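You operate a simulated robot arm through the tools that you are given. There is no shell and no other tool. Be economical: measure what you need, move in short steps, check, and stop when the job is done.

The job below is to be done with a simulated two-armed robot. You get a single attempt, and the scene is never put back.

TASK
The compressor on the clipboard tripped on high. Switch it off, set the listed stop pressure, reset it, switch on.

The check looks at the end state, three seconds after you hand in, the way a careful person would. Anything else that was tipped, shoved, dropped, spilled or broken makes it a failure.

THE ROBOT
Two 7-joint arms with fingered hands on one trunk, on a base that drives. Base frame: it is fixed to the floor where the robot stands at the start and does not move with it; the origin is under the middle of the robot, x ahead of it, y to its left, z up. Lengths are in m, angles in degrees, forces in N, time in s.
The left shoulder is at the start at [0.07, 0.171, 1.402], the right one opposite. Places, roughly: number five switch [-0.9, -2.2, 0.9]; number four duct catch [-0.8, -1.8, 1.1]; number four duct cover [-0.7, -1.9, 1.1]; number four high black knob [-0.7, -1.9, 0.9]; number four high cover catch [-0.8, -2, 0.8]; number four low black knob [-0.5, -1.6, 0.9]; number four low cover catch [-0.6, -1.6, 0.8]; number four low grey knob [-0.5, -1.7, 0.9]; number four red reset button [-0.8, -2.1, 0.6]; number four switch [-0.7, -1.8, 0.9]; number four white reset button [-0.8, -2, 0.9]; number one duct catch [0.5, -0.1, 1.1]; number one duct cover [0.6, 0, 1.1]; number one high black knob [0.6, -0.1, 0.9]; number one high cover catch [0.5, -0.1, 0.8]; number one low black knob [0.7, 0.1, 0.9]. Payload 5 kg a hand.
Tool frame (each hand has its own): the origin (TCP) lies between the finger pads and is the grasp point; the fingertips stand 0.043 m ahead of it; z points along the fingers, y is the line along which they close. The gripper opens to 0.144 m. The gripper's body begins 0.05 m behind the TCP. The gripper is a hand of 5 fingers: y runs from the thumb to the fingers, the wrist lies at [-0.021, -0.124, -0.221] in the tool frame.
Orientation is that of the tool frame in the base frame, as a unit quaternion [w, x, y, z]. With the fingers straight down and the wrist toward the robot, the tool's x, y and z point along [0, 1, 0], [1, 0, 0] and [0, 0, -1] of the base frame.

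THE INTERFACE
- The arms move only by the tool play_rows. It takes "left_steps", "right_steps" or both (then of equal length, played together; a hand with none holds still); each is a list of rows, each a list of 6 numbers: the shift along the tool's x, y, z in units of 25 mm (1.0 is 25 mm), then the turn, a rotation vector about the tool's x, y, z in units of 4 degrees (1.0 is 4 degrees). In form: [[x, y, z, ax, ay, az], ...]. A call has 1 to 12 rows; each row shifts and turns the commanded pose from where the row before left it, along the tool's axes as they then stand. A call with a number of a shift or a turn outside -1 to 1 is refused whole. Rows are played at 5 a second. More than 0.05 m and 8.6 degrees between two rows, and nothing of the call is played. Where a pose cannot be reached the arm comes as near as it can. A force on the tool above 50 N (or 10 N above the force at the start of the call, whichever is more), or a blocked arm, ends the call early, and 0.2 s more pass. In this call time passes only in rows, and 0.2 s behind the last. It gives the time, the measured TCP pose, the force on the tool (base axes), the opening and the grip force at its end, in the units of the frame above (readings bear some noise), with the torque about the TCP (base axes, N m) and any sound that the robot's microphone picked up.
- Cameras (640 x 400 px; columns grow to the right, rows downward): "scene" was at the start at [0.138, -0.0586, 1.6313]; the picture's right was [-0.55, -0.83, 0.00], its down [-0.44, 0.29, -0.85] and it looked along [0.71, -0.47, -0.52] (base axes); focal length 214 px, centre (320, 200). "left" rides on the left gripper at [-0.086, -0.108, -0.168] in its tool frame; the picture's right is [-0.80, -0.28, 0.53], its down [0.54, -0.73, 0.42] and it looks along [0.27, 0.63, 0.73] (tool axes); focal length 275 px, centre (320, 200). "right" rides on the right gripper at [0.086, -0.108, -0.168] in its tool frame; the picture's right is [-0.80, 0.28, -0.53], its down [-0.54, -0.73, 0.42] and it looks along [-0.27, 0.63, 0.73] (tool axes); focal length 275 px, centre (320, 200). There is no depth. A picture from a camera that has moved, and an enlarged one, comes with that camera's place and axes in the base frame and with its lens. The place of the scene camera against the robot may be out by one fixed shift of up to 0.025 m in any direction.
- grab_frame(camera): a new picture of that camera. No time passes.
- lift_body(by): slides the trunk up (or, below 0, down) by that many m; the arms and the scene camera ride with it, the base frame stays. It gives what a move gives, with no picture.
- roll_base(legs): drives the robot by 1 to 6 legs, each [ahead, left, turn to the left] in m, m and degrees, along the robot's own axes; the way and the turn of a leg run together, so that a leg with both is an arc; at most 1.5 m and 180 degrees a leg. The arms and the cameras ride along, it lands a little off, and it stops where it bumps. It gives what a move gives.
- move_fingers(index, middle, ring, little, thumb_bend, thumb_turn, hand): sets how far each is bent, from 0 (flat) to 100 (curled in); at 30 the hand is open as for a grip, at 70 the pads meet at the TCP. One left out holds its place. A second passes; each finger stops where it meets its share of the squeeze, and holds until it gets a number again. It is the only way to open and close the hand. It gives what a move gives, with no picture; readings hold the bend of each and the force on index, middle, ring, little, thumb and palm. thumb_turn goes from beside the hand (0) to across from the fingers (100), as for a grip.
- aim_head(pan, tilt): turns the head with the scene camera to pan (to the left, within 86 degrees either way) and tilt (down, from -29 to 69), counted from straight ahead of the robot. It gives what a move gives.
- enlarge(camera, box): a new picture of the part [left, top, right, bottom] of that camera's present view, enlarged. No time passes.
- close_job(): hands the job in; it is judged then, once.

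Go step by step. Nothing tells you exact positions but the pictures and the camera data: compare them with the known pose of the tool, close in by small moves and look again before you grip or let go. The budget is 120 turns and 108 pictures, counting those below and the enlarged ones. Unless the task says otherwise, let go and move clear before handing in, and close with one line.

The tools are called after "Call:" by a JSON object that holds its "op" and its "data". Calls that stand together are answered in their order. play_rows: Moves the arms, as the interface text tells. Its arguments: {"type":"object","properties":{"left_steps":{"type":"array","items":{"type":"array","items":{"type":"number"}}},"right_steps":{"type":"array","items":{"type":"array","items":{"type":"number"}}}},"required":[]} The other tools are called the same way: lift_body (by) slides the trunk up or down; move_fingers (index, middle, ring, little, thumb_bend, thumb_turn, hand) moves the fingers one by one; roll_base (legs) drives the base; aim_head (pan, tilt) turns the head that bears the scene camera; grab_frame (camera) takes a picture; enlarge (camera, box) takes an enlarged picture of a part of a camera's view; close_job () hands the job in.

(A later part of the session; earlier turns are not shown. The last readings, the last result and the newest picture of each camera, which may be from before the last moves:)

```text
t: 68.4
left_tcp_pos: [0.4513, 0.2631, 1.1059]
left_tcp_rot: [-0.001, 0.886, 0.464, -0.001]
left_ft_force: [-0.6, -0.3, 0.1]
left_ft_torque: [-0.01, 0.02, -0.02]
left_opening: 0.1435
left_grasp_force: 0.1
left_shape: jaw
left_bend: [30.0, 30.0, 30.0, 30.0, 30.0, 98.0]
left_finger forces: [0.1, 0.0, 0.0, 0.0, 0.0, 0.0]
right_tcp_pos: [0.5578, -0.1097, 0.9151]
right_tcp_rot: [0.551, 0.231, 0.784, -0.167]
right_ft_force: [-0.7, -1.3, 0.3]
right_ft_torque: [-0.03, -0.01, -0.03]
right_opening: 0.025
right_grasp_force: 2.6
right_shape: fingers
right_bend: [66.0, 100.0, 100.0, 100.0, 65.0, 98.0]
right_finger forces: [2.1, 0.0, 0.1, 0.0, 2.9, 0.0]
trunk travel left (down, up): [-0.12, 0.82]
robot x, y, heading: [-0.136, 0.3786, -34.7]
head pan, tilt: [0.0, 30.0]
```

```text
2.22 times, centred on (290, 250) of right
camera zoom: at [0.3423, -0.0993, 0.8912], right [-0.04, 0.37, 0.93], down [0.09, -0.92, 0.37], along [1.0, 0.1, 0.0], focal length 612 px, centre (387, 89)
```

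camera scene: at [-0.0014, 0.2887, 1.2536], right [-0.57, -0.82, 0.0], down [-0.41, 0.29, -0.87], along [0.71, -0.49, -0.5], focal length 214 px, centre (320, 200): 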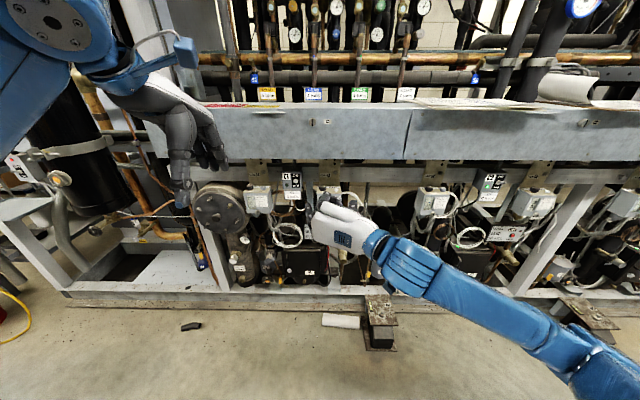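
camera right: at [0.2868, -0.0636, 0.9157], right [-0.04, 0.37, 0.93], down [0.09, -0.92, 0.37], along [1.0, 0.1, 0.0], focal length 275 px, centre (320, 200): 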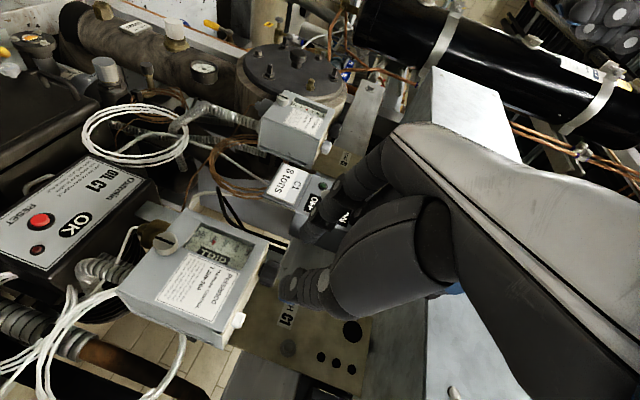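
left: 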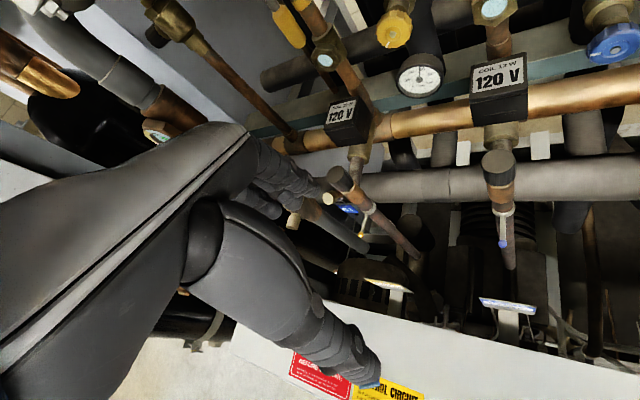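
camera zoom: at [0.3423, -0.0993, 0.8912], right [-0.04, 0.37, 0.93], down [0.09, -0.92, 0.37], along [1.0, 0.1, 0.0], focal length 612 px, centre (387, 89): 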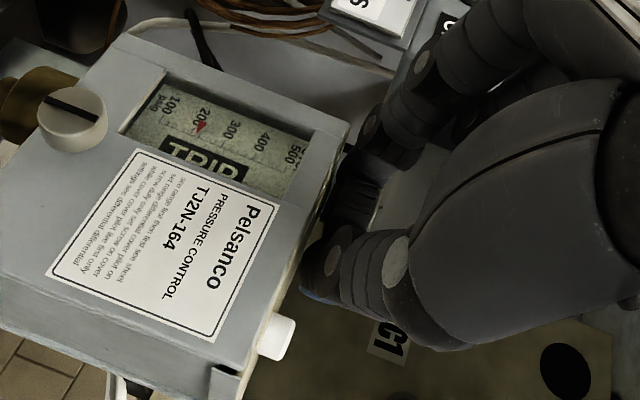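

I have the knob at 25 mm opening. I'll squeeze a bit firmer and turn 20° clockwise (seen from above) to find the direction and sensitivity.

Call:
{"op": "move_fingers", "data": {"hand": "right", "index": 70, "thumb_bend": 70}}

Call:
{"op": "play_rows", "data": {"right_steps": [[0, 0.04, 0, 0.942, 0, 0.335], [0, 0.04, 0, 0.942, 0, 0.335], [0, 0.04, 0, 0.942, 0, 0.335], [0, 0.04, 0, 0.942, 0, 0.335], [0, 0.04, 0, 0.942, 0, 0.335]]}}

Call:
{"op": "enlarge", "data": {"camera": "right", "box": [180, 160, 400, 340]}}

```text
t: 69.4
left_tcp_pos: [0.4498, 0.2636, 1.1069]
left_tcp_rot: [0.0, 0.886, 0.464, -0.001]
left_ft_force: [-0.2, -0.1, 0.1]
left_ft_torque: [0.01, 0.0, -0.01]
left_opening: 0.1437
left_grasp_force: 0.0
left_shape: jaw
left_bend: [30.0, 30.0, 30.0, 30.0, 30.0, 98.0]
left_finger forces: [0.0, 0.0, 0.0, 0.1, 0.0, 0.0]
right_tcp_pos: [0.5582, -0.1104, 0.9151]
right_tcp_rot: [0.551, 0.232, 0.785, -0.167]
right_ft_force: [1.6, -2.3, 1.0]
right_ft_torque: [-0.05, -0.04, 0.0]
right_opening: 0.024
right_grasp_force: 5.3
right_shape: fingers
right_bend: [66.0, 100.0, 100.0, 100.0, 66.0, 98.0]
right_finger forces: [5.1, 0.1, 0.0, 0.0, 5.9, 0.0]
trunk travel left (down, up): [-0.12, 0.82]
robot x, y, heading: [-0.1309, 0.3805, -34.8]
head pan, tilt: [0.0, 30.0]
```

```text
t: 70.6
left_tcp_pos: [0.4509, 0.2626, 1.1068]
left_tcp_rot: [0.0, 0.886, 0.464, -0.001]
left_ft_force: [-0.3, -0.2, -0.7]
left_ft_torque: [0.03, 0.04, -0.01]
left_opening: 0.1439
left_grasp_force: 0.0
left_shape: jaw
left_bend: [30.0, 30.0, 30.0, 30.0, 30.0, 98.0]
left_finger forces: [0.0, 0.0, 0.0, 0.0, 0.0, 0.1]
right_tcp_pos: [0.5618, -0.1063, 0.9156]
right_tcp_rot: [0.515, 0.363, 0.732, -0.261]
right_ft_force: [4.4, 0.0, 0.8]
right_ft_torque: [0.0, -0.14, 0.09]
right_opening: 0.024
right_grasp_force: 6.0
right_shape: fingers
right_bend: [65.0, 100.0, 100.0, 100.0, 67.0, 98.0]
right_finger forces: [7.6, 0.1, 0.0, 0.0, 4.4, 0.0]
trunk travel left (down, up): [-0.12, 0.82]
robot x, y, heading: [-0.1288, 0.3796, -34.9]
head pan, tilt: [0.0, 30.0]
```

```text
2.22 times, centred on (290, 250) of right
camera zoom: at [0.3635, -0.0219, 0.8907], right [0.09, 0.36, 0.93], down [-0.23, -0.9, 0.38], along [0.97, -0.25, 0.0], focal length 612 px, centre (387, 89)
```

zoom: 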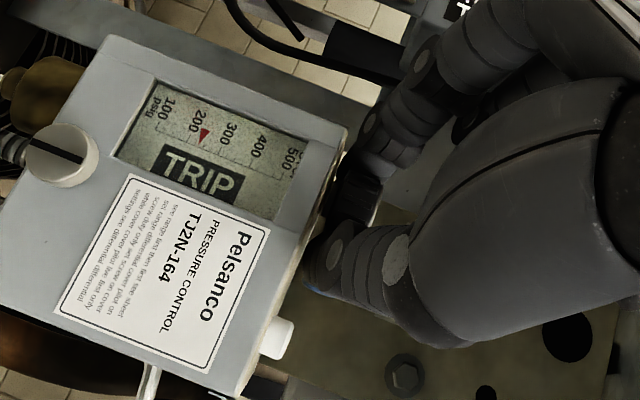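

Call:
{"op": "enlarge", "data": {"camera": "right", "box": [220, 180, 300, 240]}}

```text
6.67 times, centred on (260, 210) of right
camera zoom: at [0.3635, -0.0219, 0.8907], right [0.09, 0.36, 0.93], down [-0.23, -0.9, 0.38], along [0.97, -0.25, 0.0], focal length 1835 px, centre (720, 133)
```

zoom: 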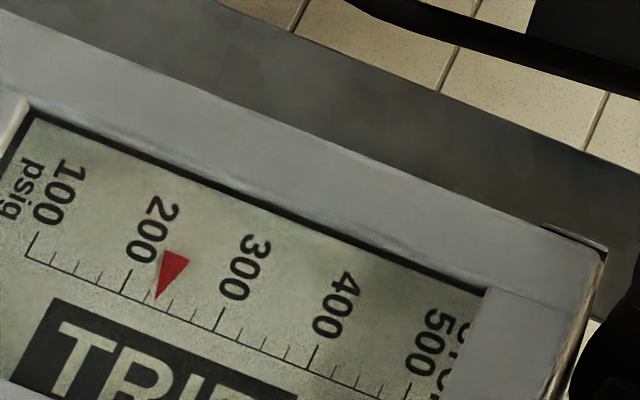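

Clockwise raises it: the pointer is now about 230, with 20 psi per tick. Continuing 28° clockwise.

Call:
{"op": "play_rows", "data": {"right_steps": [[0, 0.04, 0, 0.942, 0, 0.335], [0, 0.04, 0, 0.942, 0, 0.335], [0, 0.04, 0, 0.942, 0, 0.335], [0, 0.04, 0, 0.942, 0, 0.335], [0, 0.04, 0, 0.942, 0, 0.335], [0, 0.04, 0, 0.942, 0, 0.335], [0, 0.04, 0, 0.942, 0, 0.335]]}}

Call:
{"op": "grab_frame", "data": {"camera": "right"}}

Call:
{"op": "grab_frame", "data": {"camera": "scene"}}

```text
t: 72.2
left_tcp_pos: [0.4474, 0.2622, 1.1082]
left_tcp_rot: [0.0, 0.886, 0.464, 0.001]
left_ft_force: [0.1, 0.3, -0.1]
left_ft_torque: [0.04, 0.03, 0.02]
left_opening: 0.1433
left_grasp_force: 0.2
left_shape: jaw
left_bend: [30.0, 30.0, 30.0, 30.0, 30.0, 98.0]
left_finger forces: [0.1, 0.0, 0.1, 0.0, 0.0, 0.1]
right_tcp_pos: [0.5646, -0.1046, 0.9206]
right_tcp_rot: [0.439, 0.531, 0.618, -0.378]
right_ft_force: [-13.5, -6.1, 16.3]
right_ft_torque: [2.18, -1.02, 2.36]
right_opening: 0.024
right_grasp_force: 25.7
right_shape: fingers
right_bend: [61.0, 100.0, 100.0, 100.0, 70.0, 97.0]
right_finger forces: [50.7, 0.0, 0.0, 0.0, 0.0, 0.0]
trunk travel left (down, up): [-0.12, 0.82]
robot x, y, heading: [-0.1321, 0.3796, -34.9]
head pan, tilt: [0.0, 30.0]
```

```text
53 pictures are left
camera right: at [0.429, 0.0633, 0.8934], right [0.25, 0.28, 0.93], down [-0.63, -0.68, 0.37], along [0.74, -0.68, 0.01], focal length 275 px, centre (320, 200)
```

right: 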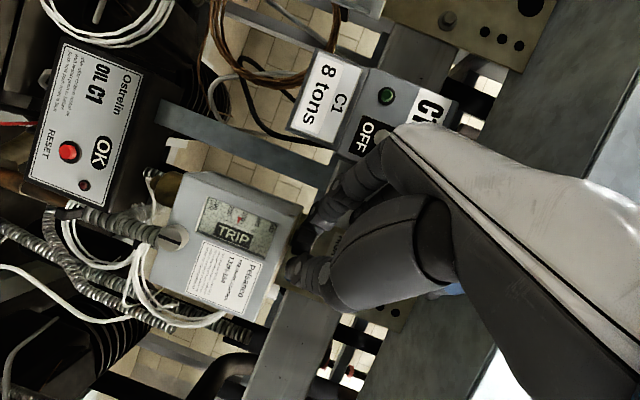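

```text
52 pictures are left
camera scene: at [-0.0057, 0.2891, 1.2543], right [-0.57, -0.82, 0.0], down [-0.41, 0.29, -0.87], along [0.71, -0.5, -0.5], focal length 214 px, centre (320, 200)
```

scene: 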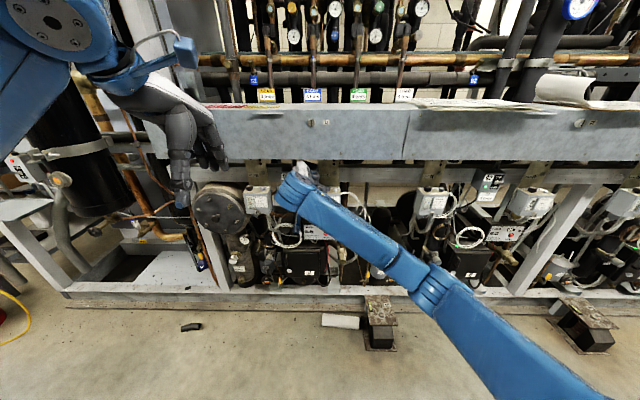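

The index is now loaded at 50 N, probably its base against the switch box. I'll read the pointer, then release the thumb and swing back.

Call:
{"op": "enlarge", "data": {"camera": "right", "box": [180, 170, 300, 260]}}

Call:
{"op": "enlarge", "data": {"camera": "right", "box": [300, 60, 480, 200]}}

Call:
{"op": "move_fingers", "data": {"hand": "right", "thumb_bend": 61}}

```text
4.44 times, centred on (240, 215) of right
camera zoom: at [0.429, 0.0633, 0.8934], right [0.25, 0.28, 0.93], down [-0.63, -0.68, 0.37], along [0.74, -0.68, 0.01], focal length 1224 px, centre (676, 133)
```

zoom: 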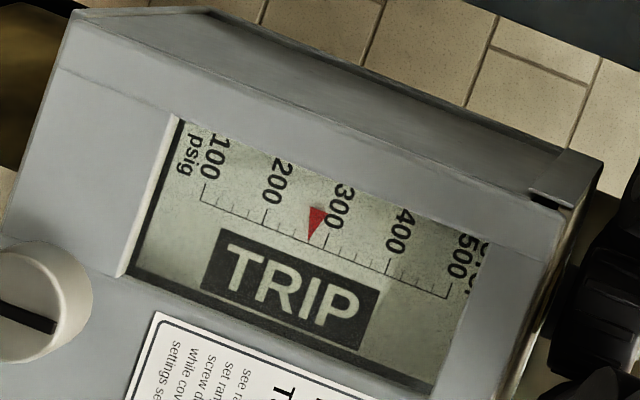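

```text
2.86 times, centred on (390, 130) of right
camera zoom: at [0.429, 0.0633, 0.8934], right [0.25, 0.28, 0.93], down [-0.63, -0.68, 0.37], along [0.74, -0.68, 0.01], focal length 786 px, centre (120, 400)
```

zoom: 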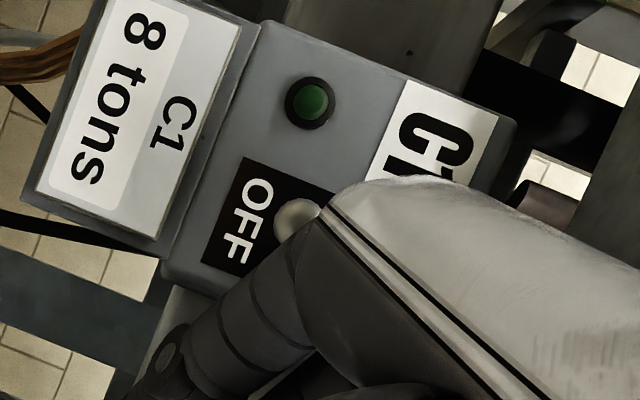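

```text
t: 73.2
left_tcp_pos: [0.4468, 0.2616, 1.109]
left_tcp_rot: [0.0, 0.886, 0.463, 0.001]
left_ft_force: [0.1, -0.9, 0.2]
left_ft_torque: [0.01, -0.02, -0.01]
left_opening: 0.1436
left_grasp_force: 0.0
left_shape: jaw
left_bend: [30.0, 30.0, 30.0, 30.0, 30.0, 98.0]
left_finger forces: [0.0, 0.0, 0.0, 0.0, 0.1, 0.0]
right_tcp_pos: [0.5631, -0.1057, 0.9203]
right_tcp_rot: [0.439, 0.53, 0.619, -0.378]
right_ft_force: [-18.1, -17.9, 26.6]
right_ft_torque: [3.04, -1.35, 2.32]
right_opening: 0.0388
right_grasp_force: 32.2
right_shape: fingers
right_bend: [61.0, 100.0, 100.0, 100.0, 61.0, 97.0]
right_finger forces: [64.5, 0.0, 0.1, 0.0, 0.0, 0.1]
trunk travel left (down, up): [-0.12, 0.82]
robot x, y, heading: [-0.1283, 0.3765, -34.6]
head pan, tilt: [0.0, 30.0]
```

The pointer is about 273. The index base was leaning on the OFF toggle. I'll release the index, swing back, withdraw slightly and start the next stroke from a counter-clockwise yaw.

Call:
{"op": "move_fingers", "data": {"hand": "right", "index": 60}}

Call:
{"op": "play_rows", "data": {"right_steps": [[0, -0.04, 0, -0.942, 0, -0.335], [0, -0.04, 0, -0.942, 0, -0.335], [0, -0.04, 0, -0.942, 0, -0.335], [0, -0.04, 0, -0.942, 0, -0.335], [0, -0.04, 0, -0.942, 0, -0.335], [0, -0.04, 0, -0.942, 0, -0.335], [0, -0.04, 0, -0.942, 0, -0.335], [0, -0.04, 0, -0.942, 0, -0.335], [0, -0.04, 0, -0.942, 0, -0.335], [0, -0.04, 0, -0.942, 0, -0.335], [0, -0.04, 0, -0.942, 0, -0.335], [0, -0.04, 0, -0.942, 0, -0.335]]}}

Call:
{"op": "grab_frame", "data": {"camera": "right"}}

```text
t: 74.2
left_tcp_pos: [0.446, 0.2622, 1.1085]
left_tcp_rot: [0.0, 0.886, 0.464, 0.001]
left_ft_force: [-0.4, -0.5, 0.0]
left_ft_torque: [0.01, -0.01, -0.02]
left_opening: 0.1434
left_grasp_force: 0.1
left_shape: jaw
left_bend: [30.0, 30.0, 30.0, 30.0, 30.0, 98.0]
left_finger forces: [0.1, 0.1, 0.0, 0.0, 0.0, 0.1]
right_tcp_pos: [0.5633, -0.1044, 0.9188]
right_tcp_rot: [0.439, 0.531, 0.618, -0.378]
right_ft_force: [-21.5, -21.7, 29.5]
right_ft_torque: [2.57, -1.16, 1.21]
right_opening: 0.0402
right_grasp_force: 23.1
right_shape: fingers
right_bend: [60.0, 100.0, 100.0, 100.0, 61.0, 97.0]
right_finger forces: [46.7, 0.1, 0.0, 0.1, 0.0, 0.0]
trunk travel left (down, up): [-0.12, 0.82]
robot x, y, heading: [-0.1306, 0.3777, -34.9]
head pan, tilt: [0.0, 30.0]
```

```text
t: 76.8
left_tcp_pos: [0.4509, 0.2637, 1.1065]
left_tcp_rot: [-0.001, 0.886, 0.464, -0.001]
left_ft_force: [-0.2, -0.3, 0.2]
left_ft_torque: [0.02, -0.04, 0.02]
left_opening: 0.1439
left_grasp_force: 0.0
left_shape: jaw
left_bend: [30.0, 30.0, 30.0, 30.0, 30.0, 98.0]
left_finger forces: [0.0, 0.1, 0.1, 0.0, 0.1, 0.1]
right_tcp_pos: [0.558, -0.1106, 0.9164]
right_tcp_rot: [0.551, 0.23, 0.785, -0.168]
right_ft_force: [0.8, 0.5, -1.4]
right_ft_torque: [0.02, -0.01, 0.0]
right_opening: 0.041
right_grasp_force: 0.1
right_shape: fingers
right_bend: [60.0, 100.0, 100.0, 100.0, 61.0, 98.0]
right_finger forces: [0.0, 0.0, 0.1, 0.0, 0.0, 0.0]
trunk travel left (down, up): [-0.12, 0.82]
robot x, y, heading: [-0.1289, 0.3806, -34.8]
head pan, tilt: [0.0, 30.0]
```

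```text
49 pictures are left
camera right: at [0.3416, -0.0991, 0.8912], right [-0.04, 0.37, 0.93], down [0.09, -0.92, 0.37], along [1.0, 0.1, 0.0], focal length 275 px, centre (320, 200)
```

right: 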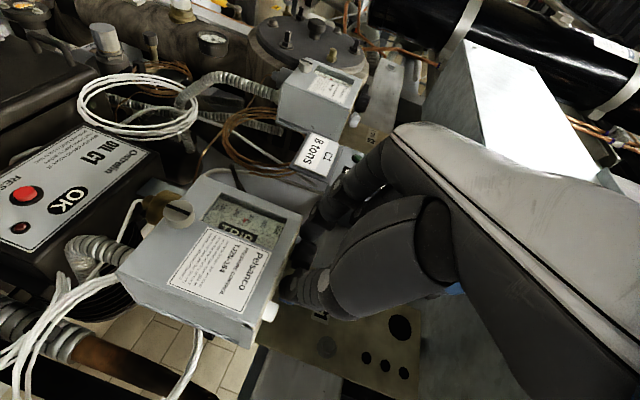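

Back at the neutral yaw. I'll go another 24° counter-clockwise with the fingers open.

Call:
{"op": "play_rows", "data": {"right_steps": [[0, -0.04, 0, -0.942, 0, -0.335], [0, -0.04, 0, -0.942, 0, -0.335], [0, -0.04, 0, -0.942, 0, -0.335], [0, -0.04, 0, -0.942, 0, -0.335], [0, -0.04, 0, -0.942, 0, -0.335], [0, -0.04, 0, -0.942, 0, -0.335]]}}

Call:
{"op": "enlarge", "data": {"camera": "right", "box": [180, 160, 400, 340]}}

```text
t: 78.2
left_tcp_pos: [0.4505, 0.2629, 1.1061]
left_tcp_rot: [-0.001, 0.886, 0.464, -0.001]
left_ft_force: [0.1, 0.5, 0.2]
left_ft_torque: [0.0, -0.02, 0.04]
left_opening: 0.1433
left_grasp_force: 0.1
left_shape: jaw
left_bend: [30.0, 30.0, 30.0, 30.0, 30.0, 98.0]
left_finger forces: [0.0, 0.0, 0.1, 0.0, 0.0, 0.0]
right_tcp_pos: [0.5559, -0.1145, 0.9161]
right_tcp_rot: [0.573, 0.063, 0.816, -0.048]
right_ft_force: [0.4, 0.6, 0.2]
right_ft_torque: [0.03, -0.03, 0.03]
right_opening: 0.0407
right_grasp_force: 0.1
right_shape: fingers
right_bend: [60.0, 100.0, 100.0, 100.0, 61.0, 98.0]
right_finger forces: [0.1, 0.0, 0.0, 0.1, 0.0, 0.0]
trunk travel left (down, up): [-0.12, 0.82]
robot x, y, heading: [-0.1299, 0.3776, -34.7]
head pan, tilt: [0.0, 30.0]
```

```text
2.22 times, centred on (290, 250) of right
camera zoom: at [0.354, -0.1929, 0.8917], right [-0.18, 0.32, 0.93], down [0.46, -0.81, 0.37], along [0.87, 0.5, 0.0], focal length 612 px, centre (387, 89)
```

zoom: 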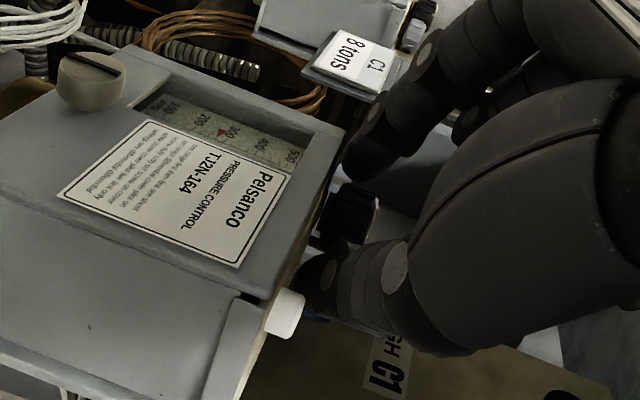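

The knob is still between the tips with clearance. Gripping and turning 40° clockwise.

Call:
{"op": "move_fingers", "data": {"hand": "right", "index": 70, "thumb_bend": 70}}

Call:
{"op": "play_rows", "data": {"right_steps": [[0, 0.04, 0, 0.942, 0, 0.335], [0, 0.04, 0, 0.942, 0, 0.335], [0, 0.04, 0, 0.942, 0, 0.335], [0, 0.04, 0, 0.942, 0, 0.335], [0, 0.04, 0, 0.942, 0, 0.335], [0, 0.04, 0, 0.942, 0, 0.335], [0, 0.04, 0, 0.942, 0, 0.335], [0, 0.04, 0, 0.942, 0, 0.335], [0, 0.04, 0, 0.942, 0, 0.335], [0, 0.04, 0, 0.942, 0, 0.335]]}}

Call:
{"op": "enlarge", "data": {"camera": "right", "box": [210, 170, 314, 248]}}

```text
t: 79.2
left_tcp_pos: [0.4515, 0.2626, 1.1077]
left_tcp_rot: [-0.001, 0.886, 0.464, -0.001]
left_ft_force: [0.1, -0.4, -0.3]
left_ft_torque: [0.01, -0.02, -0.02]
left_opening: 0.1439
left_grasp_force: 0.1
left_shape: jaw
left_bend: [30.0, 30.0, 30.0, 30.0, 30.0, 98.0]
left_finger forces: [0.0, 0.1, 0.1, 0.1, 0.0, 0.0]
right_tcp_pos: [0.5552, -0.1174, 0.9158]
right_tcp_rot: [0.573, 0.064, 0.815, -0.049]
right_ft_force: [2.2, -6.8, 2.4]
right_ft_torque: [-0.14, -0.08, -0.13]
right_opening: 0.0233
right_grasp_force: 5.9
right_shape: fingers
right_bend: [68.0, 100.0, 100.0, 100.0, 65.0, 98.0]
right_finger forces: [2.9, 0.1, 0.1, 0.1, 9.2, 0.0]
trunk travel left (down, up): [-0.12, 0.82]
robot x, y, heading: [-0.1281, 0.3762, -34.5]
head pan, tilt: [0.0, 30.0]
```

```text
t: 81.4
left_tcp_pos: [0.4525, 0.2631, 1.1054]
left_tcp_rot: [0.0, 0.886, 0.465, -0.001]
left_ft_force: [0.1, -0.6, 0.1]
left_ft_torque: [0.01, 0.01, 0.01]
left_opening: 0.1437
left_grasp_force: 0.0
left_shape: jaw
left_bend: [30.0, 30.0, 30.0, 30.0, 30.0, 98.0]
left_finger forces: [0.1, 0.0, 0.1, 0.0, 0.0, 0.0]
right_tcp_pos: [0.5607, -0.1061, 0.9168]
right_tcp_rot: [0.522, 0.338, 0.744, -0.243]
right_ft_force: [5.4, -2.5, 2.2]
right_ft_torque: [-0.05, -0.16, 0.13]
right_opening: 0.0241
right_grasp_force: 6.2
right_shape: fingers
right_bend: [65.0, 100.0, 100.0, 100.0, 66.0, 98.0]
right_finger forces: [7.5, 0.1, 0.1, 0.0, 4.3, 0.0]
trunk travel left (down, up): [-0.12, 0.82]
robot x, y, heading: [-0.1326, 0.3786, -35.1]
head pan, tilt: [0.0, 30.0]
```

```text
5.13 times, centred on (262, 209) of right
camera zoom: at [0.3563, -0.0356, 0.8911], right [0.07, 0.37, 0.93], down [-0.17, -0.91, 0.38], along [0.98, -0.18, 0.0], focal length 1412 px, centre (617, 154)
```

zoom: 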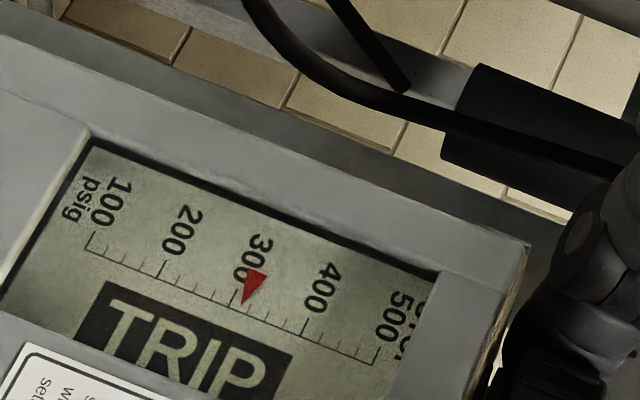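

The pointer is about 312. Turning another 16°.

Call:
{"op": "play_rows", "data": {"right_steps": [[0, 0.04, 0, 0.942, 0, 0.335], [0, 0.04, 0, 0.942, 0, 0.335], [0, 0.04, 0, 0.942, 0, 0.335], [0, 0.04, 0, 0.942, 0, 0.335]]}}

Call:
{"op": "enlarge", "data": {"camera": "right", "box": [210, 170, 314, 248]}}

```text
t: 82.4
left_tcp_pos: [0.451, 0.2628, 1.1063]
left_tcp_rot: [0.0, 0.886, 0.464, 0.0]
left_ft_force: [0.3, 0.4, -0.9]
left_ft_torque: [0.0, 0.02, 0.0]
left_opening: 0.144
left_grasp_force: 0.1
left_shape: jaw
left_bend: [30.0, 30.0, 30.0, 30.0, 30.0, 98.0]
left_finger forces: [0.1, 0.1, 0.0, 0.0, 0.0, 0.1]
right_tcp_pos: [0.5646, -0.1042, 0.9161]
right_tcp_rot: [0.485, 0.438, 0.688, -0.314]
right_ft_force: [7.4, -0.2, 2.8]
right_ft_torque: [-0.08, -0.23, 0.12]
right_opening: 0.0241
right_grasp_force: 5.9
right_shape: fingers
right_bend: [64.0, 100.0, 100.0, 100.0, 67.0, 98.0]
right_finger forces: [9.1, 0.0, 0.0, 0.1, 3.4, 0.0]
trunk travel left (down, up): [-0.12, 0.82]
robot x, y, heading: [-0.1316, 0.3817, -34.8]
head pan, tilt: [0.0, 30.0]
```

```text
5.13 times, centred on (262, 209) of right
camera zoom: at [0.3876, 0.0206, 0.8904], right [0.16, 0.34, 0.93], down [-0.41, -0.83, 0.38], along [0.9, -0.45, 0.0], focal length 1412 px, centre (617, 154)
```

zoom: 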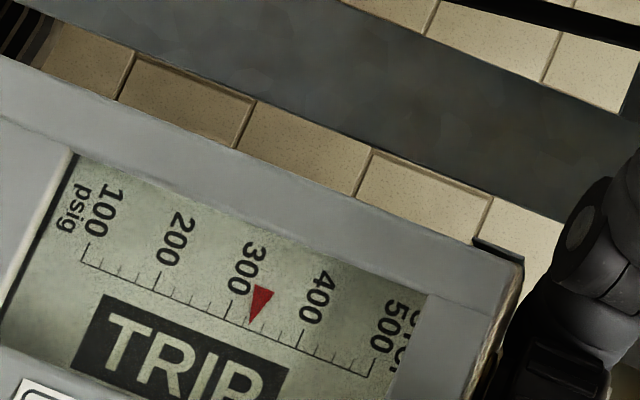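

About 330. Two more rows, watching the force.

Call:
{"op": "play_rows", "data": {"right_steps": [[0, 0.04, 0, 0.942, 0, 0.335], [0, 0.04, 0, 0.942, 0, 0.335]]}}

Call:
{"op": "enlarge", "data": {"camera": "right", "box": [210, 170, 314, 248]}}

```text
t: 83.0
left_tcp_pos: [0.4512, 0.2641, 1.1071]
left_tcp_rot: [0.0, 0.886, 0.464, -0.001]
left_ft_force: [0.3, 0.4, -0.3]
left_ft_torque: [0.03, -0.02, 0.0]
left_opening: 0.1437
left_grasp_force: 0.1
left_shape: jaw
left_bend: [30.0, 30.0, 30.0, 30.0, 30.0, 98.0]
left_finger forces: [0.1, 0.0, 0.1, 0.0, 0.0, 0.0]
right_tcp_pos: [0.5662, -0.1029, 0.915]
right_tcp_rot: [0.463, 0.484, 0.656, -0.348]
right_ft_force: [7.0, 2.0, 2.9]
right_ft_torque: [-0.07, -0.2, 0.2]
right_opening: 0.024
right_grasp_force: 6.5
right_shape: fingers
right_bend: [63.0, 100.0, 100.0, 100.0, 68.0, 98.0]
right_finger forces: [10.1, 0.0, 0.1, 0.1, 2.8, 0.0]
trunk travel left (down, up): [-0.12, 0.82]
robot x, y, heading: [-0.1333, 0.379, -34.6]
head pan, tilt: [0.0, 30.0]
```

```text
5.13 times, centred on (262, 209) of right
camera zoom: at [0.408, 0.0444, 0.8903], right [0.21, 0.31, 0.93], down [-0.52, -0.76, 0.38], along [0.83, -0.56, 0.01], focal length 1412 px, centre (617, 154)
```

zoom: 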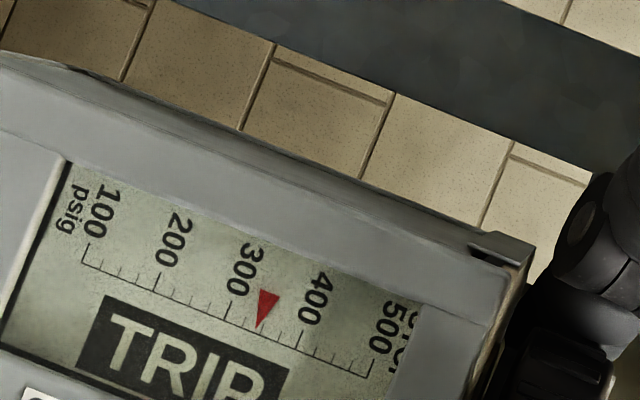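

About 341. One and a half more rows should reach 350.

Call:
{"op": "play_rows", "data": {"right_steps": [[0, 0.04, 0, 0.942, 0, 0.335], [0, 0.02, 0, 0.55, 0, 0.2]]}}

Call:
{"op": "enlarge", "data": {"camera": "right", "box": [210, 170, 314, 248]}}

```text
t: 83.6
left_tcp_pos: [0.4479, 0.2632, 1.1066]
left_tcp_rot: [0.0, 0.886, 0.464, 0.001]
left_ft_force: [-0.3, -0.2, -1.1]
left_ft_torque: [0.02, 0.02, 0.02]
left_opening: 0.1439
left_grasp_force: 0.0
left_shape: jaw
left_bend: [30.0, 30.0, 30.0, 30.0, 30.0, 98.0]
left_finger forces: [0.1, 0.1, 0.0, 0.0, 0.0, 0.1]
right_tcp_pos: [0.5647, -0.1038, 0.92]
right_tcp_rot: [0.444, 0.522, 0.626, -0.373]
right_ft_force: [-10.9, -3.6, 12.2]
right_ft_torque: [1.82, -0.87, 2.12]
right_opening: 0.0244
right_grasp_force: 21.6
right_shape: fingers
right_bend: [61.0, 100.0, 100.0, 100.0, 69.0, 97.0]
right_finger forces: [43.5, 0.0, 0.1, 0.0, 0.5, 0.0]
trunk travel left (down, up): [-0.12, 0.82]
robot x, y, heading: [-0.1298, 0.3795, -34.7]
head pan, tilt: [0.0, 30.0]
```

```text
5.13 times, centred on (262, 209) of right
camera zoom: at [0.4242, 0.0601, 0.8927], right [0.24, 0.29, 0.93], down [-0.61, -0.7, 0.37], along [0.76, -0.65, 0.01], focal length 1412 px, centre (617, 154)
```

zoom: 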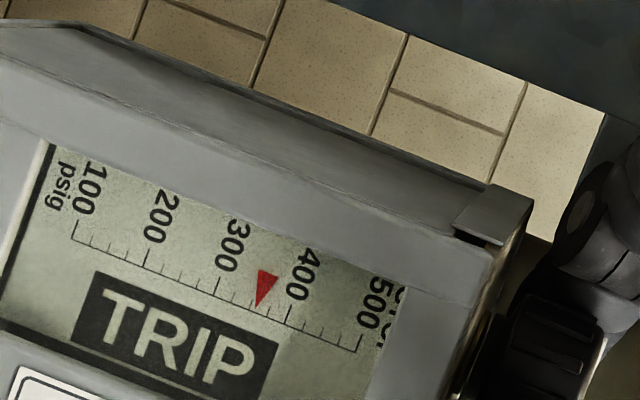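

It reads about 350–355. I'll release, swing back clear and read it square-on.

Call:
{"op": "move_fingers", "data": {"hand": "right", "index": 60, "thumb_bend": 60}}

Call:
{"op": "play_rows", "data": {"right_steps": [[0, -0.04, 0, -0.942, 0, -0.335], [0, -0.04, 0, -0.942, 0, -0.335], [0, -0.04, 0, -0.942, 0, -0.335]]}}

Call:
{"op": "enlarge", "data": {"camera": "right", "box": [200, 160, 304, 238]}}

```text
t: 84.6
left_tcp_pos: [0.4467, 0.2638, 1.108]
left_tcp_rot: [0.0, 0.886, 0.465, 0.0]
left_ft_force: [-0.2, -0.3, 0.3]
left_ft_torque: [-0.05, 0.0, 0.01]
left_opening: 0.144
left_grasp_force: 0.0
left_shape: jaw
left_bend: [30.0, 30.0, 30.0, 30.0, 30.0, 98.0]
left_finger forces: [0.1, 0.0, 0.0, 0.1, 0.0, 0.0]
right_tcp_pos: [0.5642, -0.1036, 0.9186]
right_tcp_rot: [0.444, 0.521, 0.627, -0.373]
right_ft_force: [-15.4, -11.3, 19.6]
right_ft_torque: [1.72, -0.75, 0.98]
right_opening: 0.0416
right_grasp_force: 15.1
right_shape: fingers
right_bend: [60.0, 100.0, 100.0, 100.0, 60.0, 97.0]
right_finger forces: [30.3, 0.0, 0.0, 0.1, 0.0, 0.0]
trunk travel left (down, up): [-0.12, 0.82]
robot x, y, heading: [-0.1299, 0.3763, -34.7]
head pan, tilt: [0.0, 30.0]
```

```text
t: 85.4
left_tcp_pos: [0.4503, 0.2639, 1.1076]
left_tcp_rot: [-0.002, 0.886, 0.464, 0.0]
left_ft_force: [0.0, -0.4, -0.3]
left_ft_torque: [0.03, 0.0, 0.02]
left_opening: 0.1437
left_grasp_force: 0.0
left_shape: jaw
left_bend: [30.0, 30.0, 30.0, 30.0, 30.0, 98.0]
left_finger forces: [0.0, 0.0, 0.0, 0.0, 0.1, 0.1]
right_tcp_pos: [0.5641, -0.1009, 0.9137]
right_tcp_rot: [0.478, 0.451, 0.681, -0.323]
right_ft_force: [-0.7, 0.5, 1.7]
right_ft_torque: [-0.05, -0.1, 0.04]
right_opening: 0.0408
right_grasp_force: 1.1
right_shape: fingers
right_bend: [61.0, 100.0, 100.0, 100.0, 60.0, 97.0]
right_finger forces: [2.2, 0.0, 0.0, 0.0, 0.0, 0.1]
trunk travel left (down, up): [-0.12, 0.82]
robot x, y, heading: [-0.1289, 0.3739, -34.9]
head pan, tilt: [0.0, 30.0]
```

```text
5.13 times, centred on (252, 199) of right
camera zoom: at [0.392, 0.0285, 0.8897], right [0.18, 0.33, 0.93], down [-0.44, -0.81, 0.38], along [0.88, -0.48, 0.0], focal length 1412 px, centre (669, 205)
```

zoom: 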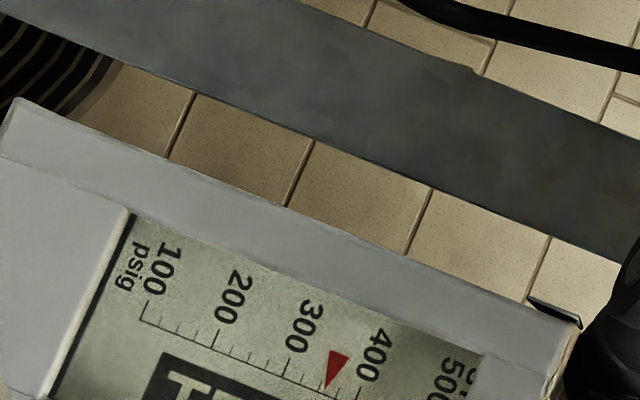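

Call:
{"op": "enlarge", "data": {"camera": "right", "box": [200, 180, 320, 270]}}

Call:
{"op": "enlarge", "data": {"camera": "right", "box": [260, 90, 460, 290]}}

```text
4.44 times, centred on (260, 225) of right
camera zoom: at [0.392, 0.0285, 0.8897], right [0.18, 0.33, 0.93], down [-0.44, -0.81, 0.38], along [0.88, -0.48, 0.0], focal length 1224 px, centre (587, 89)
```

zoom: 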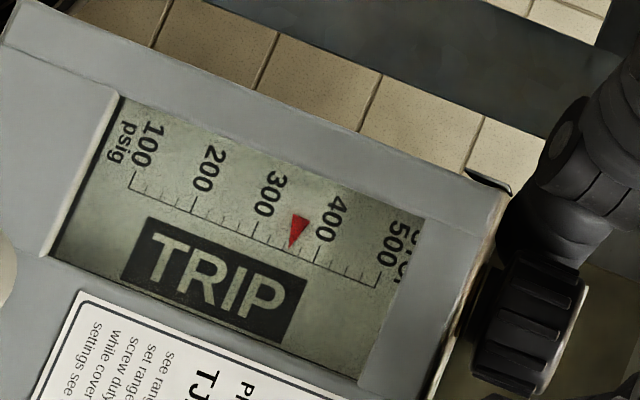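

```text
2.00 times, centred on (360, 190) of right
camera zoom: at [0.392, 0.0285, 0.8897], right [0.18, 0.33, 0.93], down [-0.44, -0.81, 0.38], along [0.88, -0.48, 0.0], focal length 551 px, centre (240, 220)
```

zoom: 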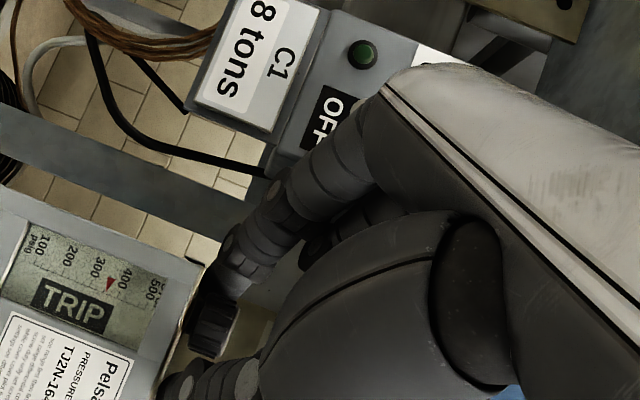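

The pointer reads about 356, slightly high. I'll swing back to neutral and read again before fine-tuning.

Call:
{"op": "play_rows", "data": {"right_steps": [[0, -0.04, 0, -0.942, 0, -0.335], [0, -0.04, 0, -0.942, 0, -0.335], [0, -0.04, 0, -0.942, 0, -0.335], [0, -0.04, 0, -0.942, 0, -0.335]]}}

Call:
{"op": "enlarge", "data": {"camera": "right", "box": [200, 170, 320, 260]}}

```text
t: 86.4
left_tcp_pos: [0.4495, 0.2634, 1.1064]
left_tcp_rot: [-0.001, 0.886, 0.464, -0.001]
left_ft_force: [-0.4, -0.5, 0.3]
left_ft_torque: [-0.01, 0.0, -0.03]
left_opening: 0.1435
left_grasp_force: 0.0
left_shape: jaw
left_bend: [30.0, 30.0, 30.0, 30.0, 30.0, 98.0]
left_finger forces: [0.0, 0.1, 0.0, 0.0, 0.0, 0.1]
right_tcp_pos: [0.5597, -0.1058, 0.9163]
right_tcp_rot: [0.518, 0.352, 0.737, -0.254]
right_ft_force: [-0.2, -0.1, -0.8]
right_ft_torque: [-0.01, -0.01, 0.0]
right_opening: 0.0421
right_grasp_force: 0.0
right_shape: fingers
right_bend: [60.0, 100.0, 100.0, 100.0, 60.0, 97.0]
right_finger forces: [0.0, 0.0, 0.0, 0.1, 0.1, 0.0]
trunk travel left (down, up): [-0.12, 0.82]
robot x, y, heading: [-0.1304, 0.3779, -34.6]
head pan, tilt: [0.0, 30.0]
```

```text
4.44 times, centred on (260, 215) of right
camera zoom: at [0.3586, -0.0272, 0.8911], right [0.08, 0.37, 0.93], down [-0.2, -0.9, 0.38], along [0.98, -0.22, 0.0], focal length 1224 px, centre (587, 133)
```

zoom: 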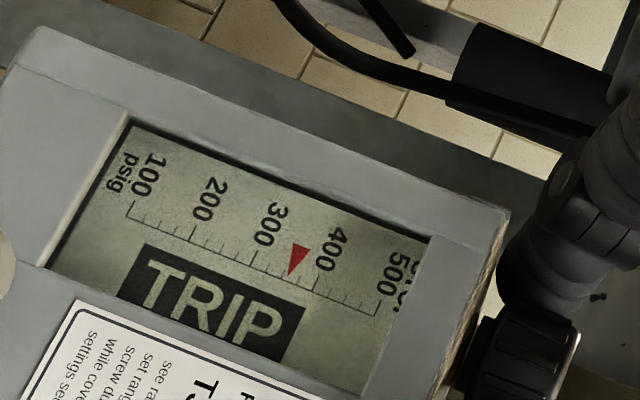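

Call:
{"op": "enlarge", "data": {"camera": "right", "box": [236, 206, 292, 246]}}

```text
10.00 times, centred on (264, 226) of right
camera zoom: at [0.3586, -0.0272, 0.8911], right [0.08, 0.37, 0.93], down [-0.2, -0.9, 0.38], along [0.98, -0.22, 0.0], focal length 2753 px, centre (880, -60)
```

zoom: 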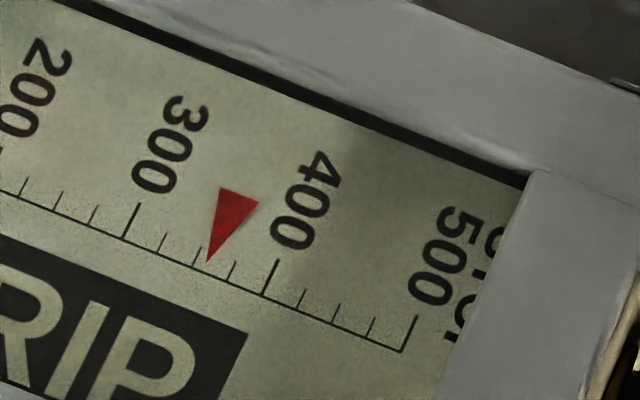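

The ticks are 25 psi apart, so the pointer reads about 357. I'll grip again and ease back counter-clockwise slightly.

Call:
{"op": "move_fingers", "data": {"hand": "right", "index": 70, "thumb_bend": 70}}

Call:
{"op": "play_rows", "data": {"right_steps": [[0, -0.04, 0, -0.942, 0, -0.335], [0, -0.03, 0, -0.75, 0, -0.27]]}}

Call:
{"op": "enlarge", "data": {"camera": "right", "box": [236, 200, 292, 240]}}

```text
t: 87.4
left_tcp_pos: [0.4511, 0.2633, 1.1064]
left_tcp_rot: [0.0, 0.886, 0.464, 0.0]
left_ft_force: [0.8, -0.1, -0.2]
left_ft_torque: [-0.03, -0.03, 0.0]
left_opening: 0.1436
left_grasp_force: 0.1
left_shape: jaw
left_bend: [30.0, 30.0, 30.0, 30.0, 30.0, 98.0]
left_finger forces: [0.0, 0.0, 0.0, 0.1, 0.0, 0.0]
right_tcp_pos: [0.561, -0.1044, 0.9158]
right_tcp_rot: [0.518, 0.352, 0.737, -0.254]
right_ft_force: [2.6, -0.4, -0.6]
right_ft_torque: [0.01, -0.04, 0.07]
right_opening: 0.0251
right_grasp_force: 6.4
right_shape: fingers
right_bend: [64.0, 100.0, 100.0, 100.0, 66.0, 97.0]
right_finger forces: [7.1, 0.0, 0.0, 0.0, 4.9, 0.0]
trunk travel left (down, up): [-0.12, 0.82]
robot x, y, heading: [-0.1298, 0.375, -34.8]
head pan, tilt: [0.0, 30.0]
```

```text
t: 88.0
left_tcp_pos: [0.4503, 0.2623, 1.1074]
left_tcp_rot: [-0.001, 0.886, 0.464, -0.001]
left_ft_force: [-0.6, -1.4, 0.1]
left_ft_torque: [0.02, -0.03, -0.03]
left_opening: 0.1437
left_grasp_force: 0.1
left_shape: jaw
left_bend: [30.0, 30.0, 30.0, 30.0, 30.0, 98.0]
left_finger forces: [0.0, 0.1, 0.0, 0.0, 0.0, 0.0]
right_tcp_pos: [0.5584, -0.1075, 0.9149]
right_tcp_rot: [0.533, 0.306, 0.757, -0.22]
right_ft_force: [-0.7, -1.2, -0.7]
right_ft_torque: [-0.01, 0.03, -0.05]
right_opening: 0.0244
right_grasp_force: 5.6
right_shape: fingers
right_bend: [65.0, 100.0, 100.0, 100.0, 67.0, 97.0]
right_finger forces: [5.7, 0.1, 0.0, 0.1, 6.4, 0.0]
trunk travel left (down, up): [-0.12, 0.82]
robot x, y, heading: [-0.1333, 0.3771, -34.9]
head pan, tilt: [0.0, 30.0]
```

```text
10.00 times, centred on (264, 220) of right
camera zoom: at [0.3494, -0.0546, 0.8915], right [0.03, 0.37, 0.93], down [-0.09, -0.92, 0.38], along [1.0, -0.1, 0.0], focal length 2753 px, centre (880, 0)
```

zoom: 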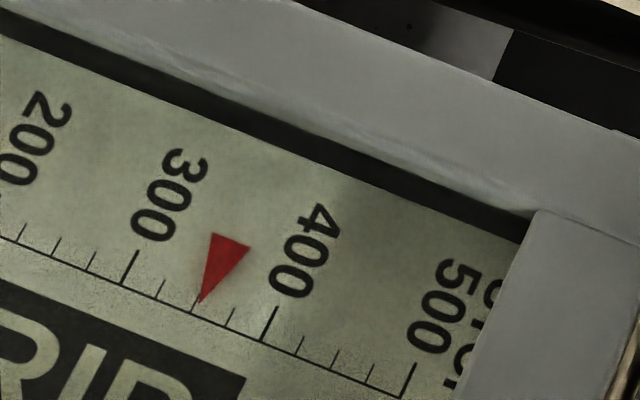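

About 352, essentially on the 350 tick. Releasing and re-reading.

Call:
{"op": "move_fingers", "data": {"hand": "right", "index": 60, "thumb_bend": 60}}

Call:
{"op": "enlarge", "data": {"camera": "right", "box": [236, 200, 292, 240]}}

```text
t: 89.0
left_tcp_pos: [0.4507, 0.2631, 1.1066]
left_tcp_rot: [-0.001, 0.886, 0.464, -0.001]
left_ft_force: [-0.4, -0.2, -0.7]
left_ft_torque: [-0.01, 0.03, -0.01]
left_opening: 0.1438
left_grasp_force: 0.0
left_shape: jaw
left_bend: [30.0, 30.0, 30.0, 30.0, 30.0, 98.0]
left_finger forces: [0.0, 0.0, 0.1, 0.0, 0.1, 0.1]
right_tcp_pos: [0.5603, -0.1062, 0.9166]
right_tcp_rot: [0.533, 0.305, 0.758, -0.22]
right_ft_force: [-0.3, -0.2, 0.7]
right_ft_torque: [-0.03, 0.0, -0.01]
right_opening: 0.0421
right_grasp_force: 0.0
right_shape: fingers
right_bend: [60.0, 100.0, 100.0, 100.0, 60.0, 97.0]
right_finger forces: [0.1, 0.0, 0.0, 0.1, 0.1, 0.0]
trunk travel left (down, up): [-0.12, 0.82]
robot x, y, heading: [-0.131, 0.3759, -34.5]
head pan, tilt: [0.0, 30.0]
```

```text
10.00 times, centred on (264, 220) of right
camera zoom: at [0.3497, -0.054, 0.8915], right [0.03, 0.37, 0.93], down [-0.09, -0.92, 0.38], along [1.0, -0.1, 0.0], focal length 2753 px, centre (880, 0)
```

zoom: 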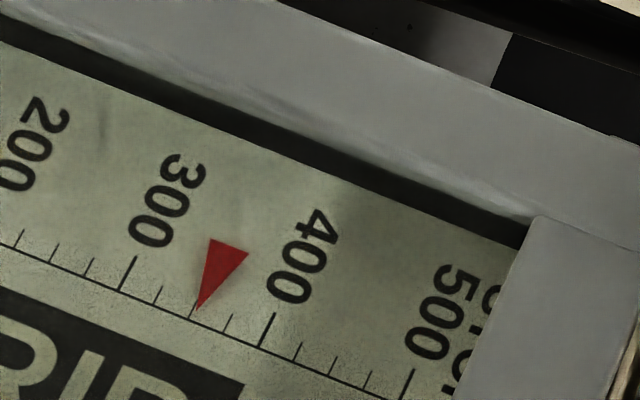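

It reads about 351, which is good. Now I'll withdraw straight back, open the thumb out of the way, and line up the index tip over the white RESET button.

Call:
{"op": "play_rows", "data": {"right_steps": [[0, 0, -0.8, 0, 0, 0], [0, 0, -1, 0, 0, 0], [0, 0, -1, 0, 0, 0], [0, 0, 0, -0.942, 0, -0.335], [0, 0, 0, -0.942, 0, -0.335]]}}

Call:
{"op": "move_fingers", "data": {"hand": "right", "thumb_bend": 20, "index": 60}}

Call:
{"op": "grab_frame", "data": {"camera": "right"}}

```text
t: 90.2
left_tcp_pos: [0.4494, 0.2635, 1.1063]
left_tcp_rot: [-0.001, 0.886, 0.464, -0.001]
left_ft_force: [0.9, -0.1, 0.3]
left_ft_torque: [-0.02, -0.01, 0.0]
left_opening: 0.1439
left_grasp_force: 0.1
left_shape: jaw
left_bend: [30.0, 30.0, 30.0, 30.0, 30.0, 98.0]
left_finger forces: [0.1, 0.0, 0.0, 0.0, 0.0, 0.0]
right_tcp_pos: [0.5131, -0.0596, 0.9386]
right_tcp_rot: [0.547, 0.251, 0.777, -0.183]
right_ft_force: [-1.0, 0.3, 0.4]
right_ft_torque: [-0.01, -0.03, -0.04]
right_opening: 0.042
right_grasp_force: 0.0
right_shape: fingers
right_bend: [60.0, 100.0, 100.0, 100.0, 60.0, 97.0]
right_finger forces: [0.0, 0.0, 0.0, 0.0, 0.1, 0.0]
trunk travel left (down, up): [-0.12, 0.82]
robot x, y, heading: [-0.1309, 0.3785, -34.5]
head pan, tilt: [0.0, 30.0]
```

```text
t: 91.2
left_tcp_pos: [0.4509, 0.2635, 1.1058]
left_tcp_rot: [-0.001, 0.886, 0.464, -0.001]
left_ft_force: [-0.4, -0.1, -0.5]
left_ft_torque: [-0.04, 0.0, 0.03]
left_opening: 0.1436
left_grasp_force: 0.0
left_shape: jaw
left_bend: [30.0, 30.0, 30.0, 30.0, 30.0, 98.0]
left_finger forces: [0.1, 0.1, 0.1, 0.0, 0.0, 0.0]
right_tcp_pos: [0.5127, -0.0595, 0.9385]
right_tcp_rot: [0.547, 0.252, 0.777, -0.183]
right_ft_force: [-1.0, -0.1, 0.0]
right_ft_torque: [0.02, -0.01, -0.01]
right_opening: 0.1071
right_grasp_force: 0.1
right_shape: fingers
right_bend: [60.0, 100.0, 100.0, 100.0, 20.0, 97.0]
right_finger forces: [0.0, 0.1, 0.1, 0.1, 0.0, 0.1]
trunk travel left (down, up): [-0.12, 0.82]
robot x, y, heading: [-0.1286, 0.3814, -34.8]
head pan, tilt: [0.0, 30.0]
```

```text
36 pictures are left
camera right: at [0.2979, -0.0373, 0.9139], right [-0.02, 0.37, 0.93], down [0.04, -0.93, 0.38], along [1.0, 0.04, 0.0], focal length 275 px, centre (320, 200)
```

right: 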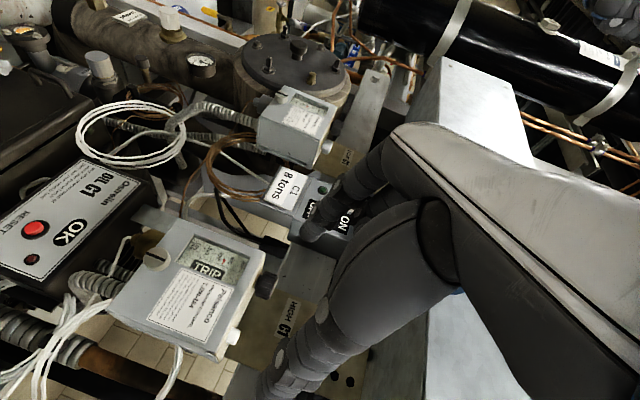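

The button is at about [0.541, -0.162, 0.889], with both views agreeing. I'll shift right, raise a little and come in over it.

Call:
{"op": "play_rows", "data": {"right_steps": [[-0.4, -0.95, 0, 0, 0, 0], [-0.4, -0.95, 0, 0, 0, 0], [-0.2, -0.95, 0, 0, 0, 0], [0, -0.9, 0, 0, 0, 0], [0, 0, 0.8, 0, 0, 0], [0, 0, 0.8, 0, 0, 0], [0, 0, 0.6, 0, 0, 0]]}}

Call:
{"op": "enlarge", "data": {"camera": "right", "box": [180, 160, 400, 340]}}

```text
t: 92.8
left_tcp_pos: [0.4494, 0.2637, 1.107]
left_tcp_rot: [0.0, 0.886, 0.464, 0.0]
left_ft_force: [-0.4, -0.6, -0.4]
left_ft_torque: [0.0, 0.01, 0.01]
left_opening: 0.1437
left_grasp_force: 0.0
left_shape: jaw
left_bend: [30.0, 30.0, 30.0, 30.0, 30.0, 98.0]
left_finger forces: [0.1, 0.0, 0.0, 0.1, 0.0, 0.0]
right_tcp_pos: [0.5024, -0.1696, 0.942]
right_tcp_rot: [0.544, 0.252, 0.779, -0.182]
right_ft_force: [-22.4, 15.6, -22.0]
right_ft_torque: [-2.2, -2.25, 0.6]
right_opening: 0.1072
right_grasp_force: 16.1
right_shape: fingers
right_bend: [60.0, 100.0, 100.0, 100.0, 20.0, 97.0]
right_finger forces: [0.0, 0.0, 0.0, 32.1, 0.0, 0.0]
trunk travel left (down, up): [-0.12, 0.82]
robot x, y, heading: [-0.1281, 0.3812, -34.8]
head pan, tilt: [0.0, 30.0]
```

```text
2.22 times, centred on (290, 250) of right
camera zoom: at [0.2881, -0.1468, 0.9192], right [-0.01, 0.37, 0.93], down [0.04, -0.93, 0.37], along [1.0, 0.05, 0.0], focal length 612 px, centre (387, 89)
```

zoom: 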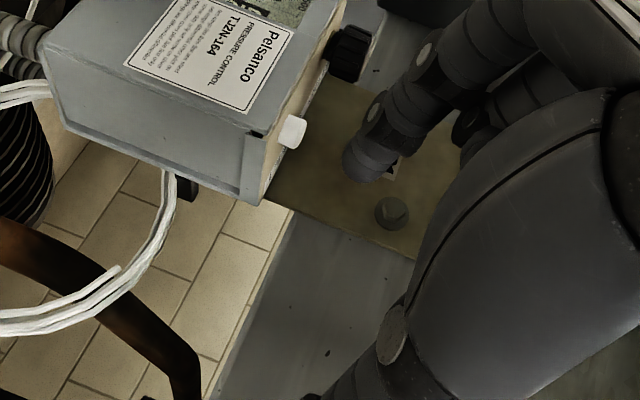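

The little finger touched the duct edge, and going down relieves that. The index tip is above the button, so I'm descending 2 cm.

Call:
{"op": "play_rows", "data": {"right_steps": [[0.38, 0, 0.1, 0, 0, 0], [0.38, 0, 0.134, 0, 0, 0]]}}

Call:
{"op": "enlarge", "data": {"camera": "right", "box": [180, 160, 400, 340]}}

```text
t: 93.4
left_tcp_pos: [0.4522, 0.2629, 1.1064]
left_tcp_rot: [-0.001, 0.886, 0.464, -0.001]
left_ft_force: [0.4, -0.3, 0.4]
left_ft_torque: [-0.02, -0.01, 0.02]
left_opening: 0.1435
left_grasp_force: 0.0
left_shape: jaw
left_bend: [30.0, 30.0, 30.0, 30.0, 30.0, 98.0]
left_finger forces: [0.0, 0.0, 0.1, 0.0, 0.1, 0.0]
right_tcp_pos: [0.5043, -0.1726, 0.9265]
right_tcp_rot: [0.547, 0.253, 0.777, -0.183]
right_ft_force: [0.0, 0.3, -0.3]
right_ft_torque: [0.02, 0.02, 0.02]
right_opening: 0.1073
right_grasp_force: 0.1
right_shape: fingers
right_bend: [60.0, 100.0, 100.0, 100.0, 20.0, 97.0]
right_finger forces: [0.1, 0.0, 0.0, 0.0, 0.0, 0.0]
trunk travel left (down, up): [-0.12, 0.82]
robot x, y, heading: [-0.1271, 0.3801, -34.6]
head pan, tilt: [0.0, 30.0]
```

```text
2.22 times, centred on (290, 250) of right
camera zoom: at [0.2895, -0.1495, 0.9025], right [-0.02, 0.37, 0.93], down [0.04, -0.93, 0.38], along [1.0, 0.04, 0.0], focal length 612 px, centre (387, 89)
```

zoom: 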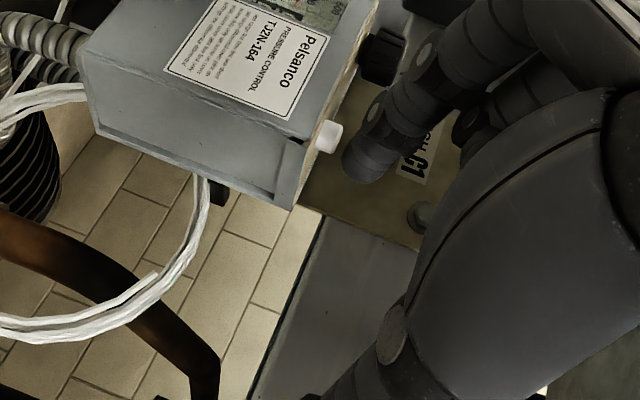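

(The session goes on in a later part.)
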